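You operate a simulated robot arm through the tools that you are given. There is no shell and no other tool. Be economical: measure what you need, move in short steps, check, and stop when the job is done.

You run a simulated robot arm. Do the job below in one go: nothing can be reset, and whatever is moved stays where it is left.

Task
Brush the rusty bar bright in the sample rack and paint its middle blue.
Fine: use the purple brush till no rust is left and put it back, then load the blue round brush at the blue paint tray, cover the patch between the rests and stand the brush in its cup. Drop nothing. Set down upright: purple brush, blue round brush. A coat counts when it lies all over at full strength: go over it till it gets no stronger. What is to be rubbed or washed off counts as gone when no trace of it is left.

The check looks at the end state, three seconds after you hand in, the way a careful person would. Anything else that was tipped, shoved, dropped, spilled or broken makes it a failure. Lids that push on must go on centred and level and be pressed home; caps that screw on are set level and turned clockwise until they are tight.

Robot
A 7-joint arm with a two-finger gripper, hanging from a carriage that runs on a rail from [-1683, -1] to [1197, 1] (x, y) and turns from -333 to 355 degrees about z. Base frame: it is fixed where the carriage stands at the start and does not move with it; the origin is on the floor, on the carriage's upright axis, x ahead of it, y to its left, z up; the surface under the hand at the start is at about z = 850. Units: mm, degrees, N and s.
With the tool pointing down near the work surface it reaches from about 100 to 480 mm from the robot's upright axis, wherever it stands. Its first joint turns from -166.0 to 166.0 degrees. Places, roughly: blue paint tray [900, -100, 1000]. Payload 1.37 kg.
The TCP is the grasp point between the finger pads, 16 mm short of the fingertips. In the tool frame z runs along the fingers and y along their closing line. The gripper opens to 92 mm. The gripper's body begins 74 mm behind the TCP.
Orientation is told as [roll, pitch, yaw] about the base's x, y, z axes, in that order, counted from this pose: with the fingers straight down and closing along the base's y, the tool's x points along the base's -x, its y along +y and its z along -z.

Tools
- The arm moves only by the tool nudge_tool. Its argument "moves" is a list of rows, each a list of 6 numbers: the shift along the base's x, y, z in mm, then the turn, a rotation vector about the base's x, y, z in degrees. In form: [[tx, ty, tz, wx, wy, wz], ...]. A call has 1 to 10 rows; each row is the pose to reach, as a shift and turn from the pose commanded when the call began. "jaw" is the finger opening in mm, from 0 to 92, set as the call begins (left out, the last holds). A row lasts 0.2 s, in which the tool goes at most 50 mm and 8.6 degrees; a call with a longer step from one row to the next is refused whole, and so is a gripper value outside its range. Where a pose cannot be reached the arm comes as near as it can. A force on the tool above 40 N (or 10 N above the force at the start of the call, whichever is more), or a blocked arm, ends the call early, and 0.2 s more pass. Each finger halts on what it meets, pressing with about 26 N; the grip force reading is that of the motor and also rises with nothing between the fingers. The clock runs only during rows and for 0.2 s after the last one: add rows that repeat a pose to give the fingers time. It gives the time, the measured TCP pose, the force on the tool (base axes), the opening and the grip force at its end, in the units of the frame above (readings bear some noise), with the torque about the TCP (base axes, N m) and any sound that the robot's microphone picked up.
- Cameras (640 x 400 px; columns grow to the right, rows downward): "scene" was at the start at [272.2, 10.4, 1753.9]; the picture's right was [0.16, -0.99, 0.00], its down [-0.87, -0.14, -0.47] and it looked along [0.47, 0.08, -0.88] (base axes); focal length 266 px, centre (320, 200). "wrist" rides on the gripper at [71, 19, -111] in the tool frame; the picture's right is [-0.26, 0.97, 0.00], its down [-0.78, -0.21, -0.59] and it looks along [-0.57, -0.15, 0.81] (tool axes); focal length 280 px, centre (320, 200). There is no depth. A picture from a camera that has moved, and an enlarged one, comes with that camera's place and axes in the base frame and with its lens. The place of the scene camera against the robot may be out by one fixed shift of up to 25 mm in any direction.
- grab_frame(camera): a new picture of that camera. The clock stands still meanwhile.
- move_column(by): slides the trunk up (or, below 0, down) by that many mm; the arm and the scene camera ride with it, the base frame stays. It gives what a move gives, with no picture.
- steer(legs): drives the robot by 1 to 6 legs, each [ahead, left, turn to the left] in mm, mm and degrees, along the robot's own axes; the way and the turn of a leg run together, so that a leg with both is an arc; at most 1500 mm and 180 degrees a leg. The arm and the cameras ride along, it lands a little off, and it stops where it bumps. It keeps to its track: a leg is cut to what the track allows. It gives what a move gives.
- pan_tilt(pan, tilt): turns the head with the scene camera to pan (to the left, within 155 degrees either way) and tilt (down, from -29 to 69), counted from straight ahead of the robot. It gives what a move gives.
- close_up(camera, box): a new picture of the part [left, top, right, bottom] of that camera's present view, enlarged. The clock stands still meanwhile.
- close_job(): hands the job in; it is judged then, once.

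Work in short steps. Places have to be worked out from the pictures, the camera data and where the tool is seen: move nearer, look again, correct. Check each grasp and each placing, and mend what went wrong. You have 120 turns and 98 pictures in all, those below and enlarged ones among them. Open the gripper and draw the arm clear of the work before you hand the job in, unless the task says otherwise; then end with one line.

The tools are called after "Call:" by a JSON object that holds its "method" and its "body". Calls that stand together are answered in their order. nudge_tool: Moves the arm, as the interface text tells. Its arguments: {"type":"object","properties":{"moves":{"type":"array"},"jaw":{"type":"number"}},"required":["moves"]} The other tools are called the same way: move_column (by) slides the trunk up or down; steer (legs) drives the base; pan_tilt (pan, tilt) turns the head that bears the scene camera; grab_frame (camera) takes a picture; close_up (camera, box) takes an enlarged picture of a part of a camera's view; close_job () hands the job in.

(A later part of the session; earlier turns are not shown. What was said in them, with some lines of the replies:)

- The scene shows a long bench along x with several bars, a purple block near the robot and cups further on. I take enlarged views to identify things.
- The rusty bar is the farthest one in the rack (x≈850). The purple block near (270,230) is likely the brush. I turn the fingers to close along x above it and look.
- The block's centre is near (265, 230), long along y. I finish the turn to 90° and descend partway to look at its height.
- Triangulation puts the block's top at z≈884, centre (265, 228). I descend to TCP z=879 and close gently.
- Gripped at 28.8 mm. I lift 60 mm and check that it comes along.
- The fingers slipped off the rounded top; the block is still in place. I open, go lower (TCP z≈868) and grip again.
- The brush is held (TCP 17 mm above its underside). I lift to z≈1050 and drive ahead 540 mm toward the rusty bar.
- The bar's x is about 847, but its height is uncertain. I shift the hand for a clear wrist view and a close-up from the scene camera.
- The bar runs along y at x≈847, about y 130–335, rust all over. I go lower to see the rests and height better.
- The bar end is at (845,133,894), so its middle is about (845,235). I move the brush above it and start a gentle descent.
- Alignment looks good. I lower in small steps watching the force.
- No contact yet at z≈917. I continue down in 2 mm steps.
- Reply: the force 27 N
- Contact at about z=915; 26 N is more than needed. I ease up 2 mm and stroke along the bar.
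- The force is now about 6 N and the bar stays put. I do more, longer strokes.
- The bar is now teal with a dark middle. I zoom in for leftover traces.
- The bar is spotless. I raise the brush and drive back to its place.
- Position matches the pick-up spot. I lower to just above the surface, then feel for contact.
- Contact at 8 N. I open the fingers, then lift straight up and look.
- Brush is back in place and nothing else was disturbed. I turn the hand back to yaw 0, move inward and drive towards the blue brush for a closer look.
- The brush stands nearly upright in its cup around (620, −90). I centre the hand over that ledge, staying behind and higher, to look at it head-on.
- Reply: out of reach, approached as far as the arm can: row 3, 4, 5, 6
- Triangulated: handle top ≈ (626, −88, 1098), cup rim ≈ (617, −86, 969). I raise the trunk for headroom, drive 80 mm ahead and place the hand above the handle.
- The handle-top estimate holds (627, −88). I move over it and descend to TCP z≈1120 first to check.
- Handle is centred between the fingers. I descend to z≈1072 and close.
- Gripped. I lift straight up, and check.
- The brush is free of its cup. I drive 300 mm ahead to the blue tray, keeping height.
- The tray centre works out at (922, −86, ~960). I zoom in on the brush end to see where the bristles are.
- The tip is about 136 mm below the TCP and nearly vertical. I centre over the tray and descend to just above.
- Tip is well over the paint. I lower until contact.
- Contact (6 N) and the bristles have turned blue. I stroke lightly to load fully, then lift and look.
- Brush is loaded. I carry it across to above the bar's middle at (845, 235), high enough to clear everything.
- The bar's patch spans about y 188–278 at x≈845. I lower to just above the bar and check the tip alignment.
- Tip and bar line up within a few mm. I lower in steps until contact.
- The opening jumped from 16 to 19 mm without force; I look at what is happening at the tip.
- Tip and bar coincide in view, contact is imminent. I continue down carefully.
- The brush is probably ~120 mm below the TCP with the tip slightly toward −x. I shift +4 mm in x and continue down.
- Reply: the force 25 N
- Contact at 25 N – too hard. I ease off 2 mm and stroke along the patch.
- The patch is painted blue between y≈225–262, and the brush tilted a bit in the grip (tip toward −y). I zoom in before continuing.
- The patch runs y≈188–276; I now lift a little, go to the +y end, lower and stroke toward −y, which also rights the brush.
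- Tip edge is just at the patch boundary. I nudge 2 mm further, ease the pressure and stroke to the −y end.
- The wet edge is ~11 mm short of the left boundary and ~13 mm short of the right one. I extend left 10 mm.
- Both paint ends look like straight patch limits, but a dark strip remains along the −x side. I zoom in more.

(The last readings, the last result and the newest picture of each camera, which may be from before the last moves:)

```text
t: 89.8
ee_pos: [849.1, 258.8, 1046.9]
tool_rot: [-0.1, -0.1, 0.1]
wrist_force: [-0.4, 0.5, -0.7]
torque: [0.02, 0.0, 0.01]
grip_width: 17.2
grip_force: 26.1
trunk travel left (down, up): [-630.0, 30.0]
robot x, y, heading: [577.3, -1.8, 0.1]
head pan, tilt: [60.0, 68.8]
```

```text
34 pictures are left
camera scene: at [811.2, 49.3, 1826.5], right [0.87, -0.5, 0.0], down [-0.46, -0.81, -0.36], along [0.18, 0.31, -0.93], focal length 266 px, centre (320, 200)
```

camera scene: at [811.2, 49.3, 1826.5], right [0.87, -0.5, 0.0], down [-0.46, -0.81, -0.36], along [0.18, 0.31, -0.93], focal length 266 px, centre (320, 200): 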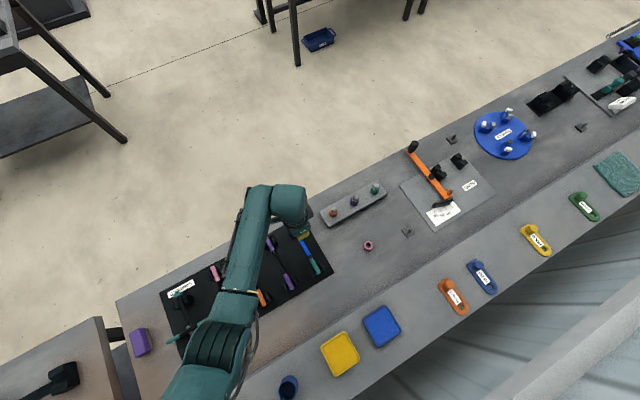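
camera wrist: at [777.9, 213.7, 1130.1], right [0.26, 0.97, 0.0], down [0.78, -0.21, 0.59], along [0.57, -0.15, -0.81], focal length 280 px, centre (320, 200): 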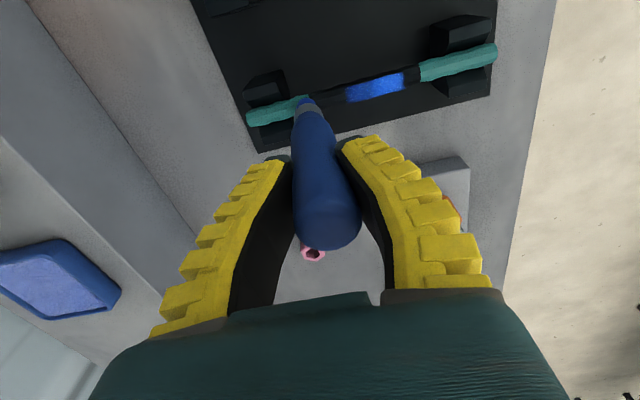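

The paint covers top and +x side, but not the −x facets fully. I repeat the stroke shifted 5 mm toward −x.

Call:
{"method": "nudge_tool", "body": {"moves": [[-5, 9, -15, 0, 0, 0], [-5, 9, -27, 0, 0, 0], [-5, 9, -30.5, 0, 0, 0], [-5, 1, -30.5, 0, 0, 0], [-5, -8, -30.5, 0, 0, 0], [-5, -18, -30.5, 0, 0, 0], [-5, -28, -30.5, 0, 0, 0], [-5, -38, -30.5, 0, 0, 0], [-5, -48, -30.5, 0, 0, 0], [-5, -56, -30.5, 0, 0, 0]]}}

Call:
{"method": "nudge_tool", "body": {"moves": [[0, -7, 0, 0, 0, 0], [0, 0, 0, 0, 0, 0], [0, 10, 0, 0, 0, 0], [0, 20, 0, 0, 0, 0], [0, 30, 0, 0, 0, 0], [0, 40, 0, 0, 0, 0], [0, 50, 0, 0, 0, 0], [0, 60, 0, 0, 0, 0], [0, 68, 0, 0, 0, 0], [0, 68, 5, 0, 0, 0]]}}

Call:
{"method": "nudge_tool", "body": {"moves": [[0, 10, 25, 0, 0, 0], [-5, 35, 30, 0, 0, 0], [-5, 35, 30, 0, 0, 0]]}}

Call:
{"method": "close_up", "body": {"camera": "wrist", "box": [180, 60, 340, 160]}}

```text
t: 92.0
ee_pos: [845.1, 204.2, 1017.8]
tool_rot: [0.0, -0.2, 0.1]
wrist_force: [0.2, 3.3, 9.7]
torque: [0.37, -0.04, 0.01]
grip_width: 17.3
grip_force: 26.0
trunk travel left (down, up): [-630.0, 30.0]
robot x, y, heading: [575.3, 2.1, 0.1]
head pan, tilt: [60.0, 68.8]
```

```text
t: 94.2
ee_pos: [844.8, 270.9, 1021.4]
tool_rot: [-0.2, 0.0, 0.1]
wrist_force: [0.0, 0.4, -0.2]
torque: [-0.02, -0.02, 0.0]
grip_width: 17.9
grip_force: 25.9
trunk travel left (down, up): [-630.0, 30.0]
robot x, y, heading: [574.5, -0.4, 0.4]
head pan, tilt: [60.0, 68.8]
```

```text
t: 95.0
ee_pos: [838.7, 305.6, 1052.0]
tool_rot: [-0.1, -0.1, 0.2]
wrist_force: [0.8, 0.5, -0.8]
torque: [0.03, 0.03, 0.0]
grip_width: 17.7
grip_force: 26.0
trunk travel left (down, up): [-630.0, 30.0]
robot x, y, heading: [571.7, 1.8, 0.2]
head pan, tilt: [60.0, 68.8]
```

```text
4.00 times, centred on (260, 110) of wrist
camera zoom: at [767.3, 326.5, 1161.8], right [0.26, 0.97, 0.0], down [0.78, -0.21, 0.59], along [0.57, -0.15, -0.81], focal length 1122 px, centre (560, 560)
```

zoom: 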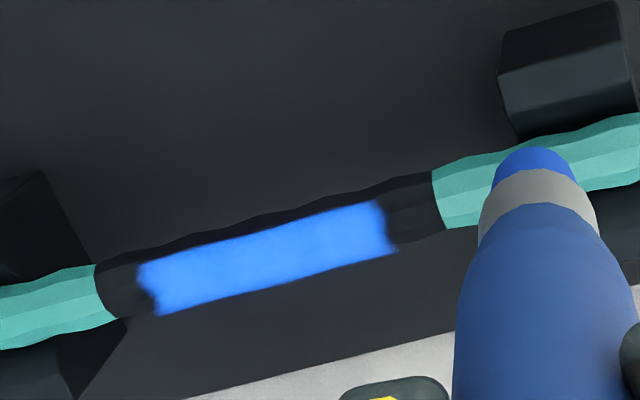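

To learn if the paint's end is the patch limit or just my reach, I press the tip at y≈272, near the right boundary, and look.

Call:
{"method": "nudge_tool", "body": {"moves": [[11, -20, 0, 0, 0, 0], [11, -34, -20, 0, 0, 0], [11, -34, -33, 0, 0, 0], [11, -34, -35, 0, 0, 0], [11, -36, -35, 0, 0, 0], [11, -33, -35, 0, 0, 0], [11, -36, -35, 0, 0, 0]]}}

Call:
{"method": "close_up", "body": {"camera": "wrist", "box": [200, 50, 360, 150]}}

Call:
{"method": "nudge_tool", "body": {"moves": [[0, 0, 20, 0, 0, 0], [-5, 40, 35, 0, 0, 0], [-10, 40, 35, 0, 0, 0]]}}

Call:
{"method": "close_up", "body": {"camera": "wrist", "box": [180, 60, 340, 160]}}

```text
t: 96.6
ee_pos: [850.7, 269.7, 1018.6]
tool_rot: [0.0, -0.1, 0.1]
wrist_force: [0.0, 0.8, 1.2]
torque: [0.12, -0.02, -0.01]
grip_width: 17.2
grip_force: 26.0
trunk travel left (down, up): [-630.0, 30.0]
robot x, y, heading: [574.2, -3.1, 0.1]
head pan, tilt: [60.0, 68.8]
```

```text
4.00 times, centred on (280, 100) of wrist
camera zoom: at [779.0, 290.1, 1127.4], right [0.26, 0.97, 0.0], down [0.78, -0.21, 0.59], along [0.57, -0.15, -0.81], focal length 1122 px, centre (480, 600)
```

zoom: 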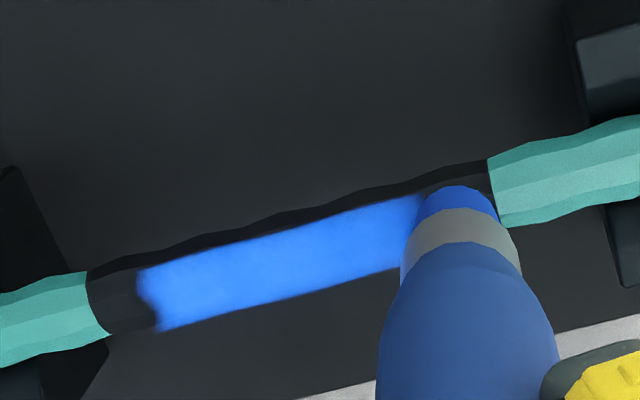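

```text
t: 97.4
ee_pos: [840.2, 309.0, 1051.8]
tool_rot: [0.0, -0.1, 0.1]
wrist_force: [0.6, -0.5, -0.2]
torque: [0.02, 0.01, -0.03]
grip_width: 17.0
grip_force: 25.5
trunk travel left (down, up): [-630.0, 30.0]
robot x, y, heading: [577.3, -3.9, 0.3]
head pan, tilt: [60.0, 68.8]
```

```text
4.00 times, centred on (260, 110) of wrist
camera zoom: at [768.8, 329.6, 1162.7], right [0.26, 0.97, 0.0], down [0.78, -0.21, 0.59], along [0.57, -0.15, -0.81], focal length 1122 px, centre (560, 560)
```

zoom: 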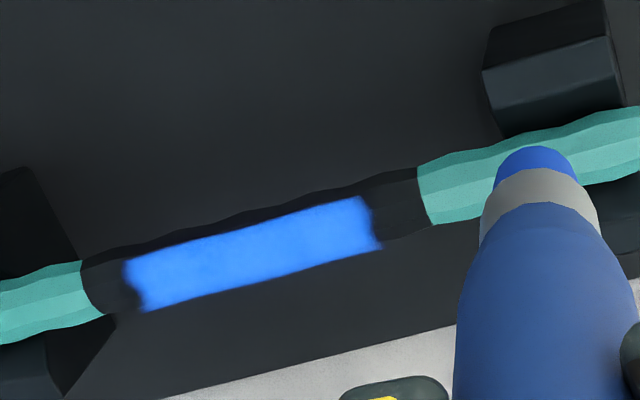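

The right end did not extend, so that is the patch limit; the left end still has a small notch. I do more passes with varied x and longer dwell at the left end.

Call:
{"method": "nudge_tool", "body": {"moves": [[12, -30, 0, 0, 0, 0], [12, -50, -20, 0, 0, 0], [12, -50, -34, 0, 0, 0], [12, -65, -35.5, 0, 0, 0], [12, -80, -35.5, 0, 0, 0], [12, -95, -35.5, 0, 0, 0], [12, -105, -35.5, 0, 0, 0], [12, -114, -35.5, 0, 0, 0], [12, -117, -35.5, 0, 0, 0], [14, -117, -35.5, 0, 0, 0]]}}

Call:
{"method": "nudge_tool", "body": {"moves": [[3, 0, 0, 0, 0, 0], [-5, 0, 0, 0, 0, 0], [-5, 8, 0, 0, 0, 0], [3, 8, 0, 0, 0, 0], [3, 0, 0, 0, 0, 0], [-3, 0, 0, 0, 0, 0]]}}

Call:
{"method": "close_up", "body": {"camera": "wrist", "box": [240, 40, 400, 140]}}

```text
t: 99.6
ee_pos: [854.5, 193.9, 1017.1]
tool_rot: [-0.1, -0.2, 0.1]
wrist_force: [-2.2, 0.2, 5.6]
torque: [0.08, 0.27, 0.01]
grip_width: 16.6
grip_force: 25.7
trunk travel left (down, up): [-630.0, 30.0]
robot x, y, heading: [574.2, -2.5, -0.0]
head pan, tilt: [60.0, 68.8]
```

```text
t: 101.0
ee_pos: [852.0, 193.0, 1017.0]
tool_rot: [0.0, -0.2, 0.1]
wrist_force: [2.1, 0.3, 5.3]
torque: [0.02, -0.29, 0.04]
grip_width: 16.7
grip_force: 25.9
trunk travel left (down, up): [-630.0, 30.0]
robot x, y, heading: [578.0, -2.0, 0.3]
head pan, tilt: [60.0, 68.8]
```

```text
4.00 times, centred on (320, 90) of wrist
camera zoom: at [780.9, 213.2, 1127.2], right [0.26, 0.97, 0.0], down [0.78, -0.21, 0.59], along [0.57, -0.15, -0.81], focal length 1122 px, centre (320, 640)
```

zoom: 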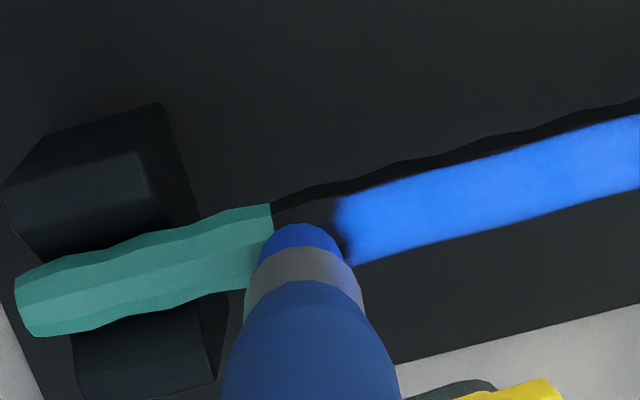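

The tip sits left of the paint without adding any, so that limit is confirmed. I stroke slowly back over the notch and along the whole patch with small x shifts.

Call:
{"method": "nudge_tool", "body": {"moves": [[0, 4, -0.5, 0, 0, 0], [2, 8, -0.5, 0, 0, 0], [2, 14, -0.5, 0, 0, 0], [2, 8, -0.5, 0, 0, 0], [4, 8, -0.5, 0, 0, 0], [4, 14, -0.5, 0, 0, 0], [0, 14, -0.5, 0, 0, 0], [0, 6, -0.5, 0, 0, 0], [0, 14, -0.5, 0, 0, 0]]}}

Call:
{"method": "nudge_tool", "body": {"moves": [[0, 8, 0, 0, 0, 0], [0, 16, 0, 0, 0, 0], [0, 24, 0, 0, 0, 0], [0, 32, 0, 0, 0, 0], [0, 40, 0, 0, 0, 0], [0, 48, 0, 0, 0, 0], [0, 56, 0, 0, 0, 0], [0, 62, 0, 0, 0, 0], [0, 62, 5, 0, 0, 0]]}}

Call:
{"method": "nudge_tool", "body": {"moves": [[0, 10, 20, 0, 0, 0], [-10, 40, 30, 0, 0, 0], [-10, 40, 30, 0, 0, 0]]}}

Call:
{"method": "close_up", "body": {"camera": "wrist", "box": [180, 60, 300, 150]}}

```text
t: 103.0
ee_pos: [851.0, 205.7, 1016.6]
tool_rot: [-0.2, -0.2, 0.0]
wrist_force: [-1.0, -3.3, 6.8]
torque: [-0.27, 0.02, 0.01]
grip_width: 17.6
grip_force: 25.8
trunk travel left (down, up): [-630.0, 30.0]
robot x, y, heading: [576.8, -1.0, -0.2]
head pan, tilt: [60.0, 68.8]
```

```text
t: 105.0
ee_pos: [851.3, 269.4, 1021.2]
tool_rot: [-0.1, 0.0, 0.2]
wrist_force: [-1.3, 0.6, -1.0]
torque: [-0.01, 0.06, 0.02]
grip_width: 17.4
grip_force: 25.9
trunk travel left (down, up): [-630.0, 30.0]
robot x, y, heading: [577.1, 0.1, -0.1]
head pan, tilt: [60.0, 68.8]
```

```text
t: 105.8
ee_pos: [840.9, 308.8, 1050.3]
tool_rot: [-0.1, -0.1, 0.1]
wrist_force: [-0.5, -0.4, 0.0]
torque: [0.0, 0.0, 0.02]
grip_width: 17.1
grip_force: 25.6
trunk travel left (down, up): [-630.0, 30.0]
robot x, y, heading: [573.4, -2.9, 0.0]
head pan, tilt: [60.0, 68.8]
```

```text
4.44 times, centred on (240, 105) of wrist
camera zoom: at [770.1, 328.9, 1160.9], right [0.26, 0.97, 0.0], down [0.78, -0.21, 0.59], along [0.57, -0.15, -0.81], focal length 1246 px, centre (676, 622)
```

zoom: 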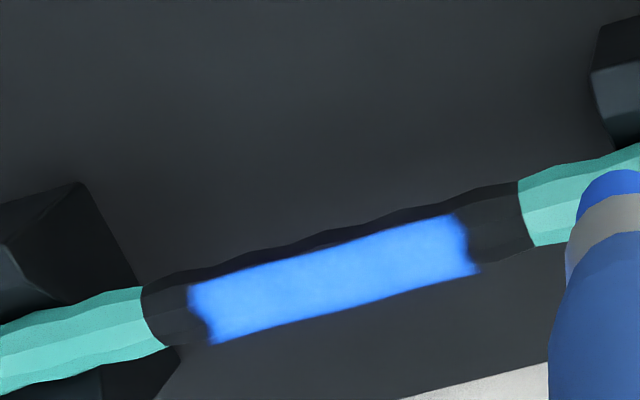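

Nearly uniform now. I reload the brush to go over it again until it gets no stronger: raise and carry back to the tray.

Call:
{"method": "nudge_tool", "body": {"moves": [[0, 0, 45, 0, 0, 0], [0, 0, 90, 0, 0, 0], [0, 0, 128, 0, 0, 0], [20, -40, 128, 0, 0, 0], [40, -85, 128, 0, 0, 0], [60, -130, 128, 0, 0, 0], [80, -170, 128, 0, 0, 0], [80, -215, 128, 0, 0, 0], [80, -260, 128, 0, 0, 0], [80, -300, 128, 0, 0, 0]]}}

Call:
{"method": "nudge_tool", "body": {"moves": [[0, -45, 0, 0, 0, 0], [0, -92, 0, 0, 0, 0], [0, -92, -40, 0, 0, 0], [0, -92, -70, 0, 0, 0], [0, -92, -80, 0, 0, 0], [0, -92, -80, 0, 0, 0]]}}

Call:
{"method": "close_up", "body": {"camera": "wrist", "box": [240, 20, 400, 180]}}

```text
t: 108.0
ee_pos: [922.0, 8.9, 1179.3]
tool_rot: [-0.1, -0.2, 0.1]
wrist_force: [-0.8, 0.9, -0.5]
torque: [-0.03, 0.0, 0.01]
grip_width: 16.9
grip_force: 25.5
trunk travel left (down, up): [-630.0, 30.0]
robot x, y, heading: [576.5, -2.6, 0.2]
head pan, tilt: [60.0, 68.8]
```

```text
t: 109.4
ee_pos: [921.6, -81.8, 1099.2]
tool_rot: [-0.1, 0.0, 0.0]
wrist_force: [0.8, -0.6, -1.1]
torque: [0.01, -0.01, 0.02]
grip_width: 16.6
grip_force: 25.9
trunk travel left (down, up): [-630.0, 30.0]
robot x, y, heading: [570.8, -1.5, 0.1]
head pan, tilt: [60.0, 68.8]
```

```text
2.50 times, centred on (320, 100) of wrist
camera zoom: at [849.8, -63.1, 1208.9], right [0.26, 0.97, 0.0], down [0.78, -0.21, 0.59], along [0.57, -0.15, -0.81], focal length 701 px, centre (320, 450)
```

zoom: 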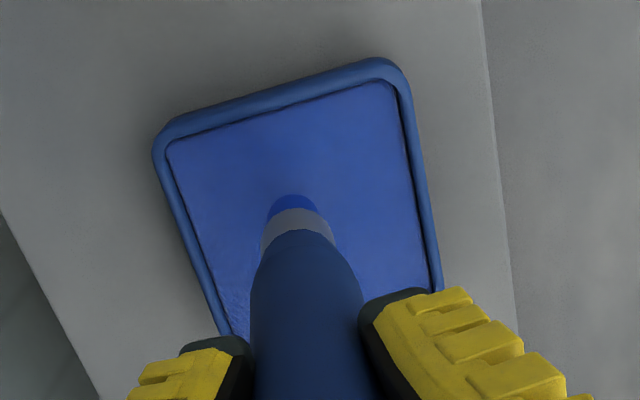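

Call:
{"method": "nudge_tool", "body": {"moves": [[0, 0, -4, 0, 0, 0], [0, 0, -8, 0, 0, 0], [0, 0, -10, 0, 0, 0], [0, 0, -10, 0, 0, 0]]}}

Call:
{"method": "nudge_tool", "body": {"moves": [[0, 0, -1, 0, 0, 0], [0, 0, -2, 0, 0, 0], [0, 0, -2, 0, 0, 0]]}}

```text
t: 110.4
ee_pos: [922.0, -83.4, 1088.9]
tool_rot: [-0.1, -0.1, 0.1]
wrist_force: [-0.3, -0.4, -0.3]
torque: [0.03, -0.01, 0.03]
grip_width: 16.0
grip_force: 26.1
trunk travel left (down, up): [-630.0, 30.0]
robot x, y, heading: [572.8, 0.8, 0.0]
head pan, tilt: [60.0, 68.8]
```

```text
t: 111.2
ee_pos: [921.7, -83.2, 1087.3]
tool_rot: [-0.2, -0.1, 0.1]
wrist_force: [0.3, 0.2, -0.6]
torque: [-0.01, -0.02, 0.03]
grip_width: 16.1
grip_force: 26.9
trunk travel left (down, up): [-630.0, 30.0]
robot x, y, heading: [574.3, 1.2, 0.0]
head pan, tilt: [60.0, 68.8]
```

Call:
{"method": "nudge_tool", "body": {"moves": [[0, 0, -1, 0, 0, 0], [0, 0, -2, 0, 0, 0], [0, 0, -2, 0, 0, 0]]}}

Call:
{"method": "nudge_tool", "body": {"moves": [[0, 0, -1, 0, 0, 0], [0, 0, -2, 0, 0, 0], [0, 0, -2, 0, 0, 0]]}}

```text
t: 112.0
ee_pos: [922.4, -83.3, 1085.3]
tool_rot: [0.0, -0.1, 0.1]
wrist_force: [0.4, -0.6, -1.0]
torque: [-0.02, 0.01, -0.02]
grip_width: 15.9
grip_force: 25.7
trunk travel left (down, up): [-630.0, 30.0]
robot x, y, heading: [571.2, 1.0, 0.0]
head pan, tilt: [60.0, 68.8]
```

```text
t: 112.8
ee_pos: [922.2, -82.7, 1085.1]
tool_rot: [-0.1, -0.1, 0.0]
wrist_force: [-5.1, 0.2, 16.1]
torque: [0.03, 0.56, -0.03]
grip_width: 16.4
grip_force: 26.1
trunk travel left (down, up): [-630.0, 30.0]
robot x, y, heading: [572.8, -2.4, -0.0]
head pan, tilt: [60.0, 68.8]
```

Contact again at 1085. I stroke a little toward −y (righting the brush) and lift, then return to the bar.

Call:
{"method": "nudge_tool", "body": {"moves": [[0, 0, 1, 0, 0, 0], [0, -5, 1, 0, 0, 0], [0, -10, 1, 0, 0, 0], [0, -5, 1, 0, 0, 0], [0, -10, 1, 0, 0, 0]]}}

Call:
{"method": "nudge_tool", "body": {"moves": [[0, 0, 30, 0, 0, 0], [0, 0, 60, 0, 0, 0], [0, 0, 90, 0, 0, 0], [-8, 40, 93, 0, 0, 0], [-16, 80, 93, 0, 0, 0], [-24, 120, 93, 0, 0, 0], [-32, 160, 93, 0, 0, 0], [-40, 200, 93, 0, 0, 0], [-48, 240, 93, 0, 0, 0], [-56, 280, 93, 0, 0, 0]]}}

Call:
{"method": "nudge_tool", "body": {"moves": [[-10, 40, 0, 0, 0, 0], [-16, 68, 0, 0, 0, 0], [-16, 68, -45, 0, 0, 0], [-16, 68, -90, 0, 0, 0], [-16, 68, -130, 0, 0, 0], [-16, 68, -145, 0, 0, 0], [-16, 68, -145, 0, 0, 0]]}}

Call:
{"method": "close_up", "body": {"camera": "wrist", "box": [220, 30, 400, 150]}}

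```text
t: 114.0
ee_pos: [922.8, -91.6, 1084.0]
tool_rot: [0.0, -0.1, 0.1]
wrist_force: [0.7, 1.3, 4.6]
torque: [0.17, -0.03, -0.02]
grip_width: 16.2
grip_force: 25.7
trunk travel left (down, up): [-630.0, 30.0]
robot x, y, heading: [573.7, 2.6, 0.3]
head pan, tilt: [60.0, 68.8]
```

```text
t: 116.2
ee_pos: [865.7, 186.9, 1177.9]
tool_rot: [-0.1, -0.1, 0.1]
wrist_force: [-0.3, -0.7, -0.5]
torque: [0.02, 0.0, -0.03]
grip_width: 16.1
grip_force: 26.2
trunk travel left (down, up): [-630.0, 30.0]
robot x, y, heading: [571.2, 2.6, 0.2]
head pan, tilt: [60.0, 68.8]
```

```text
t: 117.8
ee_pos: [850.7, 254.9, 1032.4]
tool_rot: [-0.1, -0.1, 0.2]
wrist_force: [-0.6, 0.0, -0.2]
torque: [0.01, -0.04, 0.0]
grip_width: 20.5
grip_force: 11.0
trunk travel left (down, up): [-630.0, 30.0]
robot x, y, heading: [576.8, -0.6, 0.1]
head pan, tilt: [60.0, 68.8]
```

```text
3.33 times, centred on (310, 90) of wrist
camera zoom: at [778.6, 275.2, 1141.8], right [0.26, 0.97, 0.0], down [0.78, -0.21, 0.59], along [0.57, -0.15, -0.81], focal length 935 px, centre (353, 567)
```

zoom: 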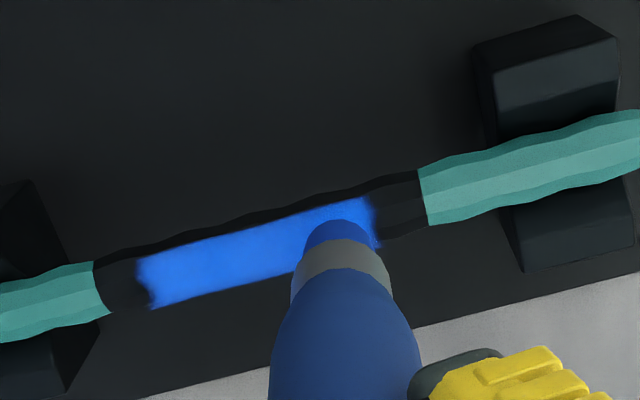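

The grip force dropped (opening neared the commanded 15 mm). I command a tighter jaw and check that the brush holds.

Call:
{"method": "nudge_tool", "body": {"moves": [[0, 0, 0, 0, 0, 0], [0, 0, 0, 0, 0, 0], [0, 0, 0, 0, 0, 0]], "jaw": 2}}

Call:
{"method": "grab_frame", "body": {"camera": "wrist"}}

```text
t: 118.6
ee_pos: [849.7, 255.8, 1031.0]
tool_rot: [-0.1, -0.1, 0.1]
wrist_force: [-0.7, 0.1, 0.0]
torque: [-0.01, 0.01, 0.01]
grip_width: 18.3
grip_force: 25.8
trunk travel left (down, up): [-630.0, 30.0]
robot x, y, heading: [577.1, 1.9, 0.2]
head pan, tilt: [60.0, 68.8]
```

```text
26 pictures are left
camera wrist: at [778.5, 275.2, 1142.0], right [0.26, 0.97, 0.0], down [0.78, -0.21, 0.59], along [0.57, -0.15, -0.81], focal length 280 px, centre (320, 200)
```

wrist: 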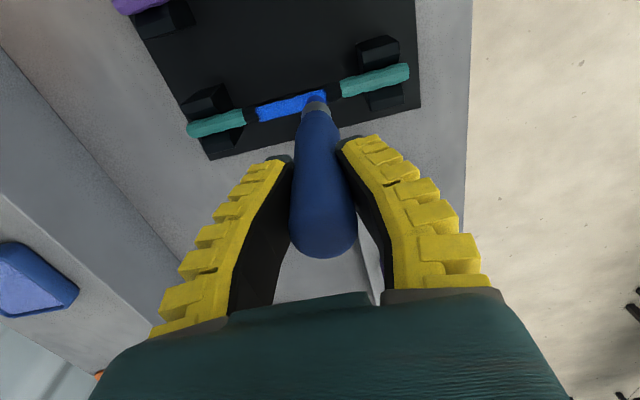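

Holding well (25.8 N). I lower to contact and do firm passes.

Call:
{"method": "nudge_tool", "body": {"moves": [[1, 7, -10, 0, 0, 0], [1, 7, -14, 0, 0, 0], [1, 7, -16, 0, 0, 0], [1, 7, -16, 0, 0, 0]]}}

Call:
{"method": "nudge_tool", "body": {"moves": [[0, 2, -1, 0, 0, 0], [0, 2, -1, 0, 0, 0]]}}

```text
t: 119.6
ee_pos: [850.3, 261.8, 1015.2]
tool_rot: [-0.1, -0.1, 0.1]
wrist_force: [0.1, 0.9, -0.5]
torque: [-0.01, -0.02, -0.02]
grip_width: 18.1
grip_force: 26.2
trunk travel left (down, up): [-630.0, 30.0]
robot x, y, heading: [576.7, -1.1, 0.2]
head pan, tilt: [60.0, 68.8]
```

```text
t: 120.2
ee_pos: [851.1, 263.8, 1016.6]
tool_rot: [0.0, -0.1, 0.1]
wrist_force: [-1.0, -1.7, 5.3]
torque: [-0.14, 0.05, 0.01]
grip_width: 17.6
grip_force: 25.9
trunk travel left (down, up): [-630.0, 30.0]
robot x, y, heading: [575.2, 2.7, 0.0]
head pan, tilt: [60.0, 68.8]
```

Contact at ~5 N. I stroke the full length, zigzagging slightly in x, and back.

Call:
{"method": "nudge_tool", "body": {"moves": [[2, -2, -0.5, 0, 0, 0], [-3, -9, -0.5, 0, 0, 0], [2, -16, -0.5, 0, 0, 0], [-3, -23, -0.5, 0, 0, 0], [2, -30, -0.5, 0, 0, 0], [-3, -37, -0.5, 0, 0, 0], [2, -44, -0.5, 0, 0, 0], [-3, -51, -0.5, 0, 0, 0], [2, -58, -0.5, 0, 0, 0], [-2, -66, -0.5, 0, 0, 0]]}}

Call:
{"method": "nudge_tool", "body": {"moves": [[4, 0, 0, 0, 0, 0], [4, 6, 0, 0, 0, 0], [-1, 10, 0, 0, 0, 0], [4, 18, 0, 0, 0, 0], [-1, 26, 0, 0, 0, 0], [4, 34, 0, 0, 0, 0], [-1, 42, 0, 0, 0, 0], [4, 50, 0, 0, 0, 0], [-1, 58, 0, 0, 0, 0], [2, 66, 0, 0, 0, 0]]}}

Call:
{"method": "nudge_tool", "body": {"moves": [[0, -10, 0, 0, 0, 0], [0, -20, 0, 0, 0, 0], [0, -30, 0, 0, 0, 0], [0, -40, 0, 0, 0, 0], [0, -50, 0, 0, 0, 0], [0, -60, 0, 0, 0, 0], [0, -66, 0, 0, 0, 0], [0, -66, 6, 0, 0, 0], [0, -30, 25, 0, 0, 0], [-10, 15, 35, 0, 0, 0]]}}

Call:
{"method": "nudge_tool", "body": {"moves": [[0, 35, 0, 0, 0, 0], [0, 35, 0, 0, 0, 0]]}}

Call:
{"method": "close_up", "body": {"camera": "wrist", "box": [180, 60, 300, 150]}}

```text
t: 122.4
ee_pos: [849.2, 198.1, 1013.9]
tool_rot: [0.0, -0.2, 0.1]
wrist_force: [1.0, 2.3, 7.4]
torque: [0.3, -0.21, -0.01]
grip_width: 17.5
grip_force: 25.5
trunk travel left (down, up): [-630.0, 30.0]
robot x, y, heading: [574.6, -0.6, 0.2]
head pan, tilt: [60.0, 68.8]
```

```text
t: 124.6
ee_pos: [850.3, 264.5, 1014.4]
tool_rot: [-0.1, 0.0, 0.1]
wrist_force: [0.7, -1.1, 4.6]
torque: [-0.06, 0.02, 0.0]
grip_width: 18.3
grip_force: 26.1
trunk travel left (down, up): [-630.0, 30.0]
robot x, y, heading: [571.7, 0.4, 0.4]
head pan, tilt: [60.0, 68.8]
```

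```text
t: 126.8
ee_pos: [840.1, 278.3, 1049.9]
tool_rot: [-0.2, -0.1, 0.2]
wrist_force: [0.2, -0.4, -1.5]
torque: [0.02, -0.04, 0.02]
grip_width: 17.4
grip_force: 26.1
trunk travel left (down, up): [-630.0, 30.0]
robot x, y, heading: [571.9, -0.7, -0.1]
head pan, tilt: [60.0, 68.8]
```

```text
t: 127.4
ee_pos: [839.5, 314.3, 1049.3]
tool_rot: [-0.1, -0.1, 0.1]
wrist_force: [-0.7, -0.3, -0.4]
torque: [-0.01, 0.0, 0.04]
grip_width: 17.3
grip_force: 26.1
trunk travel left (down, up): [-630.0, 30.0]
robot x, y, heading: [577.6, 0.0, 0.2]
head pan, tilt: [60.0, 68.8]
```

```text
4.44 times, centred on (240, 105) of wrist
camera zoom: at [767.9, 334.7, 1159.4], right [0.26, 0.97, 0.0], down [0.78, -0.21, 0.59], along [0.57, -0.15, -0.81], focal length 1246 px, centre (676, 622)
```

zoom: 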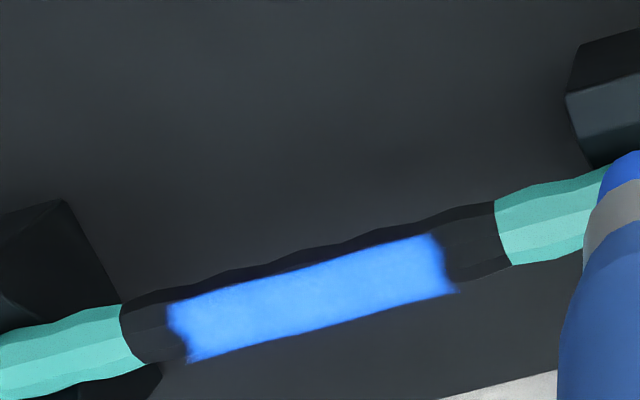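

The coat looks even with straight limits. I want to see the bar's +x side too, so I lift the brush high and drive ahead 330 mm, panning the head back.

Call:
{"method": "nudge_tool", "body": {"moves": [[0, 0, 45, 0, 0, 0], [0, -30, 90, 0, 0, 0], [0, -70, 135, 0, 0, 0], [0, -110, 150, 0, 0, 0], [0, -110, 150, 0, 0, 0]]}}

Call:
{"method": "steer", "body": {"legs": [[330, 0, 0]]}}

Call:
{"method": "pan_tilt", "body": {"pan": 135, "tilt": 60}}

Call:
{"method": "grab_frame", "body": {"camera": "scene"}}

```text
refused: row 2 steps farther than a row can; nothing moved
```

```text
t: 129.6
ee_pos: [1167.7, 314.2, 1049.2]
tool_rot: [0.0, -0.1, 0.1]
wrist_force: [0.4, -0.1, -0.9]
torque: [-0.03, -0.02, -0.04]
grip_width: 17.1
grip_force: 26.1
trunk travel left (down, up): [-630.0, 30.0]
robot x, y, heading: [901.8, 0.0, 0.1]
head pan, tilt: [60.0, 68.8]
```

```text
t: 131.1
ee_pos: [1170.1, 314.4, 1050.0]
tool_rot: [-0.1, -0.1, 0.1]
wrist_force: [0.4, 0.1, -1.2]
torque: [-0.01, 0.0, 0.0]
grip_width: 16.7
grip_force: 26.0
trunk travel left (down, up): [-630.0, 30.0]
robot x, y, heading: [906.8, 4.1, -0.0]
head pan, tilt: [135.0, 60.0]
```

```text
24 pictures are left
camera scene: at [1065.1, 48.0, 1835.8], right [0.71, 0.71, 0.0], down [0.61, -0.61, -0.5], along [-0.35, 0.35, -0.87], focal length 266 px, centre (320, 200)
```

scene: 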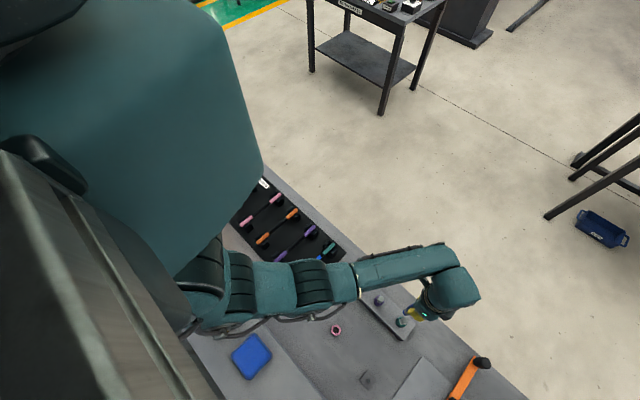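

The lift was refused (step too long) and the drive happened at lower height; forces were nil. I lift now and check the bottles and the bar.

Call:
{"method": "nudge_tool", "body": {"moves": [[0, 0, 40, 0, 0, 0], [0, 0, 80, 0, 0, 0], [0, 0, 110, 0, 0, 0], [0, -40, 130, 0, 0, 0], [0, -80, 130, 0, 0, 0], [0, -80, 130, 0, 0, 0]]}}

Call:
{"method": "close_up", "body": {"camera": "scene", "box": [230, 170, 440, 350]}}

Call:
{"method": "grab_frame", "body": {"camera": "wrist"}}

```text
t: 132.5
ee_pos: [1168.9, 234.4, 1180.0]
tool_rot: [0.0, -0.1, 0.1]
wrist_force: [0.1, -0.3, -0.8]
torque: [0.01, -0.01, 0.01]
grip_width: 16.4
grip_force: 26.3
trunk travel left (down, up): [-630.0, 30.0]
robot x, y, heading: [902.0, -0.2, 0.0]
head pan, tilt: [135.0, 60.0]
```

```text
2.22 times, centred on (335, 260) of scene
camera zoom: at [1065.0, 47.9, 1835.8], right [0.71, 0.71, 0.0], down [0.61, -0.61, -0.5], along [-0.35, 0.35, -0.87], focal length 591 px, centre (287, 67)
```

zoom: 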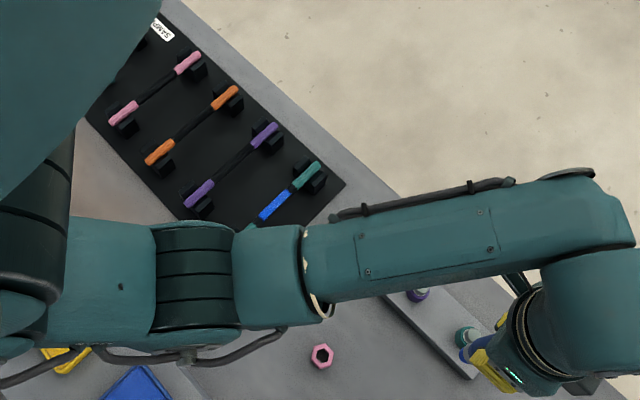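

```text
22 pictures are left
camera wrist: at [1097.4, 253.6, 1290.2], right [0.26, 0.97, 0.0], down [0.78, -0.21, 0.59], along [0.57, -0.15, -0.81], focal length 280 px, centre (320, 200)
```

wrist: 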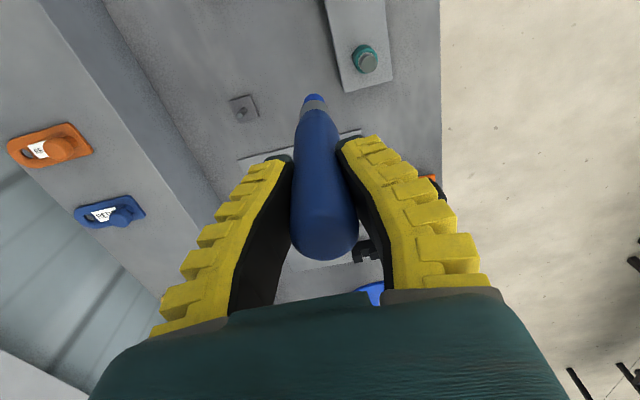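

Bottles still upright. I zoom in on the bar from this side.

Call:
{"method": "close_up", "body": {"camera": "scene", "box": [298, 240, 338, 270]}}

```text
13.33 times, centred on (318, 255) of scene
camera zoom: at [1065.0, 47.9, 1835.8], right [0.71, 0.71, 0.0], down [0.61, -0.61, -0.5], along [-0.35, 0.35, -0.87], focal length 3548 px, centre (347, -533)
```

zoom: 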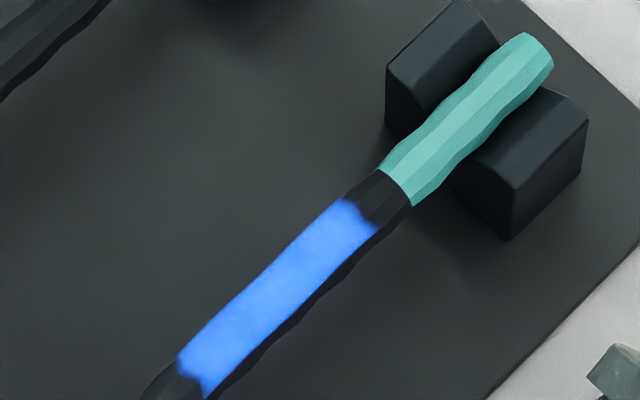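

Both sides show symmetric, straight patch limits and an even coat, so painting is done. I carry the brush over the ledge and drive back toward its cup.

Call:
{"method": "nudge_tool", "body": {"moves": [[0, -40, 0, 0, 0, 0], [0, -80, 0, 0, 0, 0], [5, -120, 5, 0, 0, 0], [15, -160, 5, 0, 0, 0], [25, -200, 5, 0, 0, 0], [35, -240, 5, 0, 0, 0], [45, -280, 5, 0, 0, 0], [50, -322, 5, 0, 0, 0], [50, -322, 5, 0, 0, 0]]}}

Call:
{"method": "steer", "body": {"legs": [[-600, 0, 0]]}}

Call:
{"method": "grab_frame", "body": {"camera": "wrist"}}

```text
t: 134.5
ee_pos: [1219.4, -87.7, 1182.8]
tool_rot: [-0.2, -0.1, 0.1]
wrist_force: [0.9, 0.2, 0.0]
torque: [-0.04, -0.05, 0.03]
grip_width: 16.4
grip_force: 26.2
trunk travel left (down, up): [-630.0, 30.0]
robot x, y, heading: [900.9, 0.4, -0.1]
head pan, tilt: [135.0, 60.0]
```

```text
t: 137.9
ee_pos: [614.3, -87.4, 1183.7]
tool_rot: [-0.1, -0.1, 0.4]
wrist_force: [-0.5, 0.6, -0.1]
torque: [0.01, 0.01, 0.04]
grip_width: 16.0
grip_force: 26.6
trunk travel left (down, up): [-630.0, 30.0]
robot x, y, heading: [300.5, -0.3, 0.4]
head pan, tilt: [135.0, 60.0]
```

```text
20 pictures are left
camera wrist: at [542.6, -67.1, 1294.0], right [0.26, 0.97, 0.0], down [0.78, -0.21, 0.59], along [0.57, -0.15, -0.81], focal length 280 px, centre (320, 200)
```

wrist: 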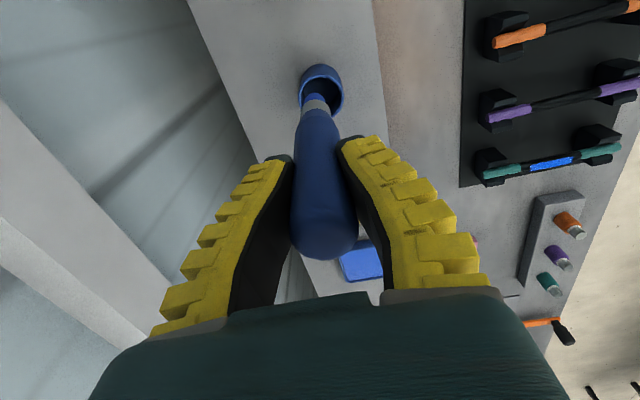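

Cup rim centre is about (620±5, −88). I shift +12 mm in x and descend to just above the rim for a visual check.

Call:
{"method": "nudge_tool", "body": {"moves": [[12, 0, -25, 0, 0, 0], [12, 0, -50, 0, 0, 0], [12, 0, -65, 0, 0, 0], [12, 0, -65, 0, 0, 0]]}}

Call:
{"method": "close_up", "body": {"camera": "wrist", "box": [240, 20, 400, 180]}}

```text
t: 138.9
ee_pos: [626.2, -85.8, 1119.7]
tool_rot: [0.0, -0.2, 0.3]
wrist_force: [-0.1, -0.6, -0.7]
torque: [0.01, -0.02, -0.05]
grip_width: 15.4
grip_force: 25.7
trunk travel left (down, up): [-630.0, 30.0]
robot x, y, heading: [297.9, -2.2, 0.1]
head pan, tilt: [135.0, 60.0]
```

```text
2.50 times, centred on (320, 100) of wrist
camera zoom: at [554.9, -67.2, 1228.9], right [0.26, 0.97, 0.0], down [0.78, -0.21, 0.59], along [0.57, -0.15, -0.81], focal length 701 px, centre (320, 450)
```

zoom: 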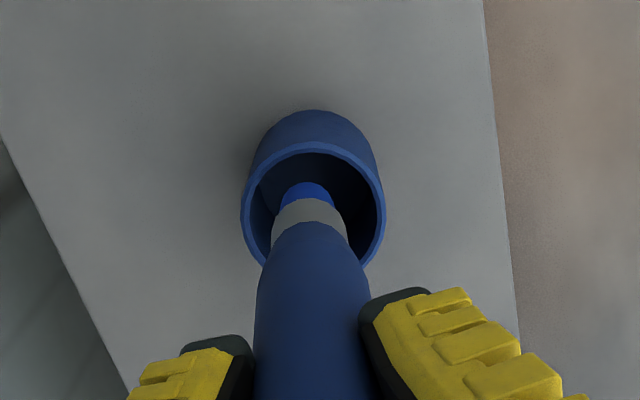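

Tip is within the rim but toward its −x side; I shift +8 mm in x and lower a bit, then check again.

Call:
{"method": "nudge_tool", "body": {"moves": [[8, -1, 0, 0, 0, 0], [8, -1, -12, 0, 0, 0], [8, -1, -12, 0, 0, 0]]}}

Call:
{"method": "close_up", "body": {"camera": "wrist", "box": [240, 20, 400, 180]}}

```text
t: 139.7
ee_pos: [634.0, -87.7, 1106.1]
tool_rot: [0.0, -0.1, 0.3]
wrist_force: [-0.4, 0.2, -0.9]
torque: [0.0, -0.02, -0.02]
grip_width: 15.5
grip_force: 26.6
trunk travel left (down, up): [-630.0, 30.0]
robot x, y, heading: [296.4, 0.9, 0.2]
head pan, tilt: [135.0, 60.0]
```

```text
2.50 times, centred on (320, 100) of wrist
camera zoom: at [562.8, -67.9, 1217.3], right [0.26, 0.97, 0.0], down [0.78, -0.21, 0.59], along [0.57, -0.15, -0.81], focal length 701 px, centre (320, 450)
```

zoom: 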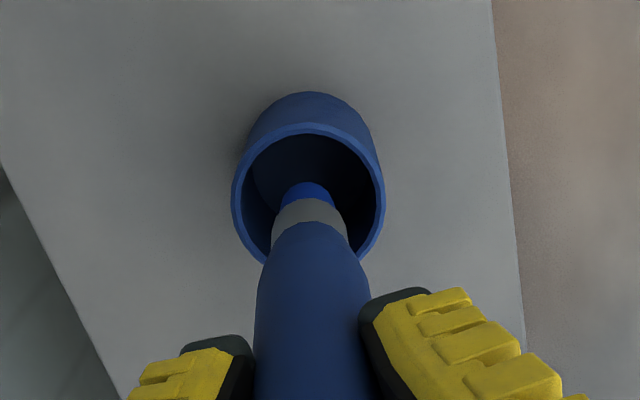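

The tip is now centred in the rim at about rim level. I lower straight in, watching forces.

Call:
{"method": "nudge_tool", "body": {"moves": [[0, 0, -7, 0, 0, 0], [0, 0, -14, 0, 0, 0], [0, 0, -20, 0, 0, 0], [0, 0, -20, 0, 0, 0]]}}

Call:
{"method": "nudge_tool", "body": {"moves": [[0, 0, -5, 0, 0, 0], [0, 0, -10, 0, 0, 0], [0, 0, -10, 0, 0, 0]]}}

Call:
{"method": "close_up", "body": {"camera": "wrist", "box": [240, 20, 400, 180]}}

```text
t: 140.7
ee_pos: [634.8, -88.2, 1086.7]
tool_rot: [-0.1, 0.0, 0.3]
wrist_force: [0.8, 0.1, -0.1]
torque: [0.01, -0.03, 0.03]
grip_width: 15.5
grip_force: 25.6
trunk travel left (down, up): [-630.0, 30.0]
robot x, y, heading: [296.6, 1.8, 0.3]
head pan, tilt: [135.0, 60.0]
```

```text
t: 141.5
ee_pos: [634.9, -87.5, 1076.4]
tool_rot: [-0.1, 0.0, 0.3]
wrist_force: [0.7, 0.1, -0.3]
torque: [0.0, -0.01, -0.02]
grip_width: 15.4
grip_force: 26.0
trunk travel left (down, up): [-630.0, 30.0]
robot x, y, heading: [301.4, 1.0, 0.4]
head pan, tilt: [135.0, 60.0]
```

```text
2.50 times, centred on (320, 100) of wrist
camera zoom: at [562.8, -68.1, 1186.9], right [0.26, 0.97, 0.0], down [0.78, -0.21, 0.59], along [0.57, -0.15, -0.81], focal length 701 px, centre (320, 450)
```

zoom: 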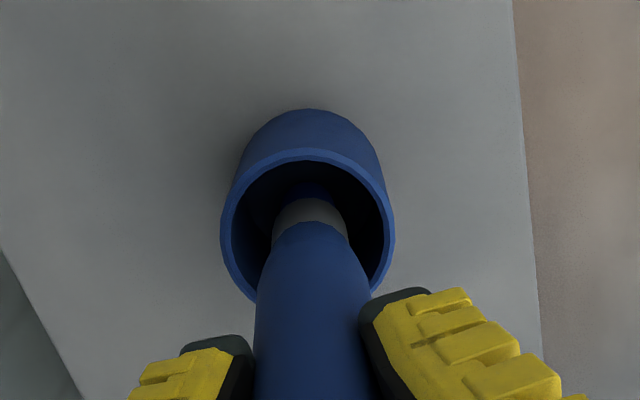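

Entering cleanly. I continue down in small steps until it touches the cup floor.

Call:
{"method": "nudge_tool", "body": {"moves": [[0, 0, -3, 0, 0, 0], [0, 0, -5, 0, 0, 0], [0, 0, -5, 0, 0, 0]]}}

Call:
{"method": "nudge_tool", "body": {"moves": [[0, 0, -1, 0, 0, 0], [0, 0, -2.5, 0, 0, 0], [0, 0, -2.5, 0, 0, 0]]}}

Call:
{"method": "nudge_tool", "body": {"moves": [[0, 0, -1, 0, 0, 0], [0, 0, -2, 0, 0, 0], [0, 0, -2, 0, 0, 0]]}}

```text
t: 142.3
ee_pos: [633.4, -89.1, 1073.0]
tool_rot: [-0.1, 0.0, 0.4]
wrist_force: [-1.1, 0.3, -0.2]
torque: [0.01, -0.01, 0.02]
grip_width: 15.4
grip_force: 26.2
trunk travel left (down, up): [-630.0, 30.0]
robot x, y, heading: [299.3, 1.6, 0.4]
head pan, tilt: [135.0, 60.0]
```

```text
t: 143.1
ee_pos: [633.8, -87.9, 1070.3]
tool_rot: [0.0, 0.0, 0.3]
wrist_force: [0.3, 0.5, -0.5]
torque: [0.01, -0.01, 0.01]
grip_width: 15.1
grip_force: 26.6
trunk travel left (down, up): [-630.0, 30.0]
robot x, y, heading: [299.0, -0.4, 0.3]
head pan, tilt: [135.0, 60.0]
```

```text
t: 143.9
ee_pos: [634.8, -88.7, 1068.9]
tool_rot: [-0.1, -0.2, 0.1]
wrist_force: [-5.1, 0.9, 16.4]
torque: [0.06, 0.53, -0.02]
grip_width: 15.4
grip_force: 25.2
trunk travel left (down, up): [-630.0, 30.0]
robot x, y, heading: [299.2, 1.9, 0.4]
head pan, tilt: [135.0, 60.0]
```

Touching the floor (16 N). I ease up 1.5 mm, shift the top −6 mm in x to make the brush upright, and look.

Call:
{"method": "nudge_tool", "body": {"moves": [[0, 0, 1, 0, 0, 0], [-3, 0, 1, 0, 0, 0], [-6, 0, 1, 0, 0, 0], [-6, 0, 1, 0, 0, 0]]}}

Call:
{"method": "grab_frame", "body": {"camera": "wrist"}}

```text
t: 144.9
ee_pos: [628.6, -87.6, 1069.3]
tool_rot: [-0.1, -0.1, 0.3]
wrist_force: [2.9, -0.3, 3.5]
torque: [0.03, -0.26, 0.06]
grip_width: 15.4
grip_force: 25.5
trunk travel left (down, up): [-630.0, 30.0]
robot x, y, heading: [300.1, 2.8, 0.5]
head pan, tilt: [135.0, 60.0]
```

```text
16 pictures are left
camera wrist: at [557.1, -68.0, 1178.6], right [0.26, 0.97, 0.0], down [0.78, -0.21, 0.59], along [0.57, -0.15, -0.81], focal length 280 px, centre (320, 200)
```

wrist: 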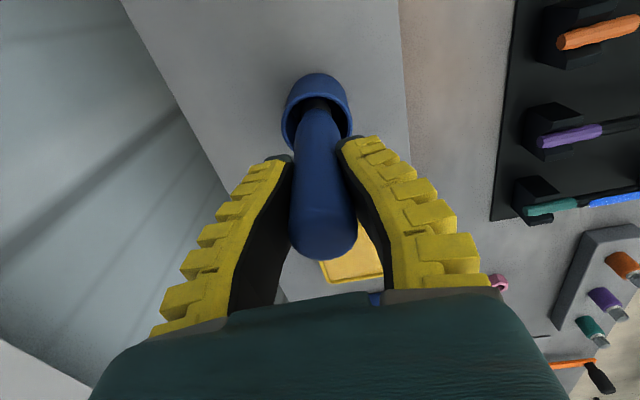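

Pose matches the original and contact is light. I open gradually.

Call:
{"method": "nudge_tool", "body": {"moves": [[0, 0, 0, 0, 0, 0], [0, 0, 0, 0, 0, 0], [0, 0, 0, 0, 0, 0]], "jaw": 30}}

Call:
{"method": "nudge_tool", "body": {"moves": [[0, 0, 0, 0, 0, 0], [0, 0, 0, 0, 0, 0], [0, 0, 0, 0, 0, 0], [0, 0, 0, 0, 0, 0], [0, 0, 0, 0, 0, 0]], "jaw": 85}}

Call:
{"method": "grab_frame", "body": {"camera": "wrist"}}

```text
t: 145.7
ee_pos: [627.9, -88.6, 1068.5]
tool_rot: [0.0, -0.1, 0.2]
wrist_force: [0.2, 0.5, -0.1]
torque: [0.0, 0.0, 0.02]
grip_width: 33.7
grip_force: 2.7
trunk travel left (down, up): [-630.0, 30.0]
robot x, y, heading: [294.3, 5.6, 0.2]
head pan, tilt: [135.0, 60.0]
```

```text
t: 146.9
ee_pos: [627.7, -87.1, 1067.1]
tool_rot: [-0.2, -0.1, 0.3]
wrist_force: [0.4, 0.3, 0.1]
torque: [0.0, 0.05, 0.02]
grip_width: 85.8
grip_force: 0.2
trunk travel left (down, up): [-630.0, 30.0]
robot x, y, heading: [298.0, -1.6, 0.7]
head pan, tilt: [135.0, 60.0]
```

```text
15 pictures are left
camera wrist: at [556.6, -68.0, 1178.5], right [0.26, 0.97, 0.0], down [0.78, -0.21, 0.59], along [0.57, -0.15, -0.81], focal length 280 px, centre (320, 200)
```

wrist: 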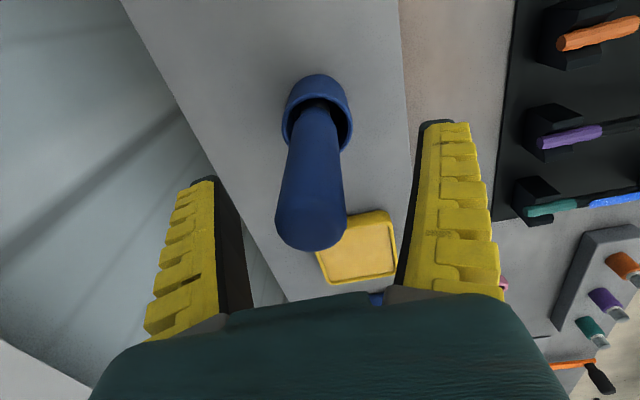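

The brush stands in the cup, clear of the fingers. I lift straight up and away, then verify everything.

Call:
{"method": "nudge_tool", "body": {"moves": [[0, 0, 20, 0, 0, 0], [0, 0, 50, 0, 0, 0], [0, 0, 90, 0, 0, 0], [0, 0, 125, 0, 0, 0], [-40, 0, 130, 0, 0, 0], [-80, 0, 130, 0, 0, 0], [-80, 40, 130, 0, 0, 0], [-80, 85, 130, 0, 0, 0], [-80, 130, 130, 0, 0, 0], [-80, 130, 130, 0, 0, 0]]}}

Call:
{"method": "pan_tilt", "body": {"pan": 0, "tilt": 55}}

Call:
{"method": "grab_frame", "body": {"camera": "scene"}}

Call:
{"method": "grab_frame", "body": {"camera": "wrist"}}

```text
t: 149.1
ee_pos: [548.5, 41.5, 1199.1]
tool_rot: [-0.1, -0.1, 0.2]
wrist_force: [-0.1, -0.4, -0.2]
torque: [0.04, 0.02, 0.01]
grip_width: 85.6
grip_force: 0.4
trunk travel left (down, up): [-630.0, 30.0]
robot x, y, heading: [297.3, -0.6, 0.3]
head pan, tilt: [135.0, 60.0]
```

```text
t: 151.2
ee_pos: [548.2, 41.5, 1198.8]
tool_rot: [-0.2, -0.1, 0.2]
wrist_force: [0.9, 0.5, 1.2]
torque: [0.0, 0.01, 0.02]
grip_width: 85.7
grip_force: 1.0
trunk travel left (down, up): [-630.0, 30.0]
robot x, y, heading: [299.0, 1.0, 0.3]
head pan, tilt: [0.0, 55.0]
```

```text
14 pictures are left
camera scene: at [579.2, 1.5, 1841.9], right [0.01, -1.0, 0.0], down [-0.82, 0.0, -0.57], along [0.57, 0.0, -0.82], focal length 266 px, centre (320, 200)
```

scene: 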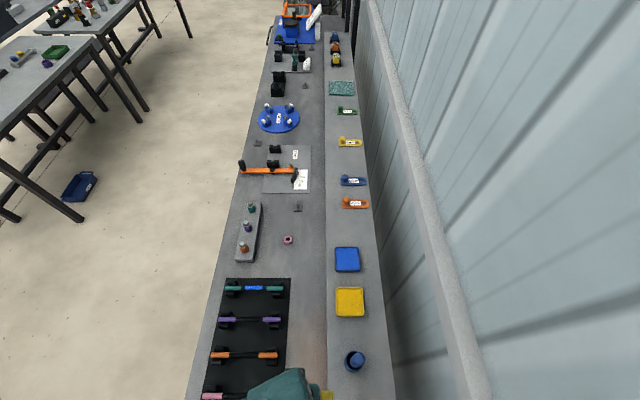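

```text
13 pictures are left
camera wrist: at [476.8, 62.0, 1308.8], right [0.26, 0.97, 0.0], down [0.78, -0.21, 0.59], along [0.57, -0.15, -0.81], focal length 280 px, centre (320, 200)
```

wrist: 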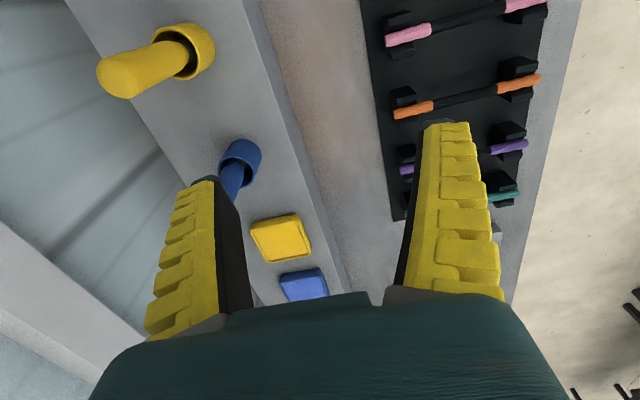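

Brush stands in its cup and all else is in place. One last zoom on bar and cup.

Call:
{"method": "close_up", "body": {"camera": "scene", "box": [220, 275, 290, 300]}}

Call:
{"method": "close_up", "body": {"camera": "scene", "box": [320, 330, 390, 385]}}

```text
9.14 times, centred on (255, 288) of scene
camera zoom: at [579.2, 1.5, 1841.9], right [0.01, -1.0, 0.0], down [-0.82, 0.0, -0.57], along [0.57, 0.0, -0.82], focal length 2433 px, centre (914, -600)
```

zoom: 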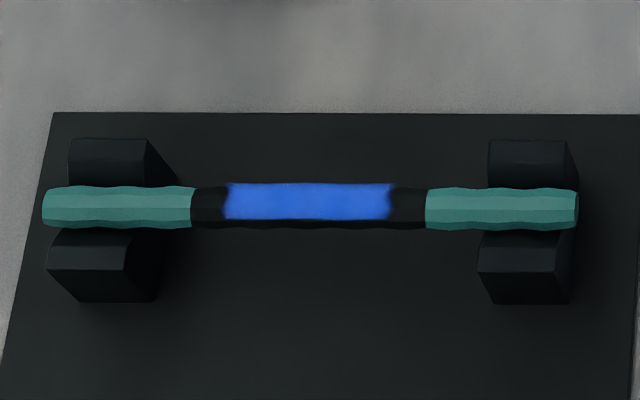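

```text
7.27 times, centred on (355, 358) of scene
camera zoom: at [579.2, 1.5, 1841.9], right [0.01, -1.0, 0.0], down [-0.82, 0.0, -0.57], along [0.57, 0.0, -0.82], focal length 1936 px, centre (66, -946)
```

zoom: 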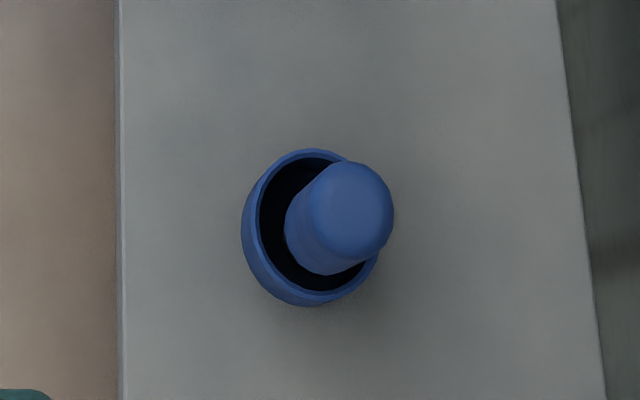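

The paint lies symmetric and even on the bar's middle, and both brushes are back upright. The gripper is open and the arm is clear, so I hand in.

Call:
{"method": "close_job", "body": {}}

```text
The job is handed in.
```

I handed the job in: the rusty bar is brushed clean, its middle is painted an even blue, and both brushes are back upright in their places. I took the narrow dark bands beside the paint, at each end and along the sides, to lie outside the patch. Pressing the loaded brush on the end bands and shifting it sideways added no more blue.
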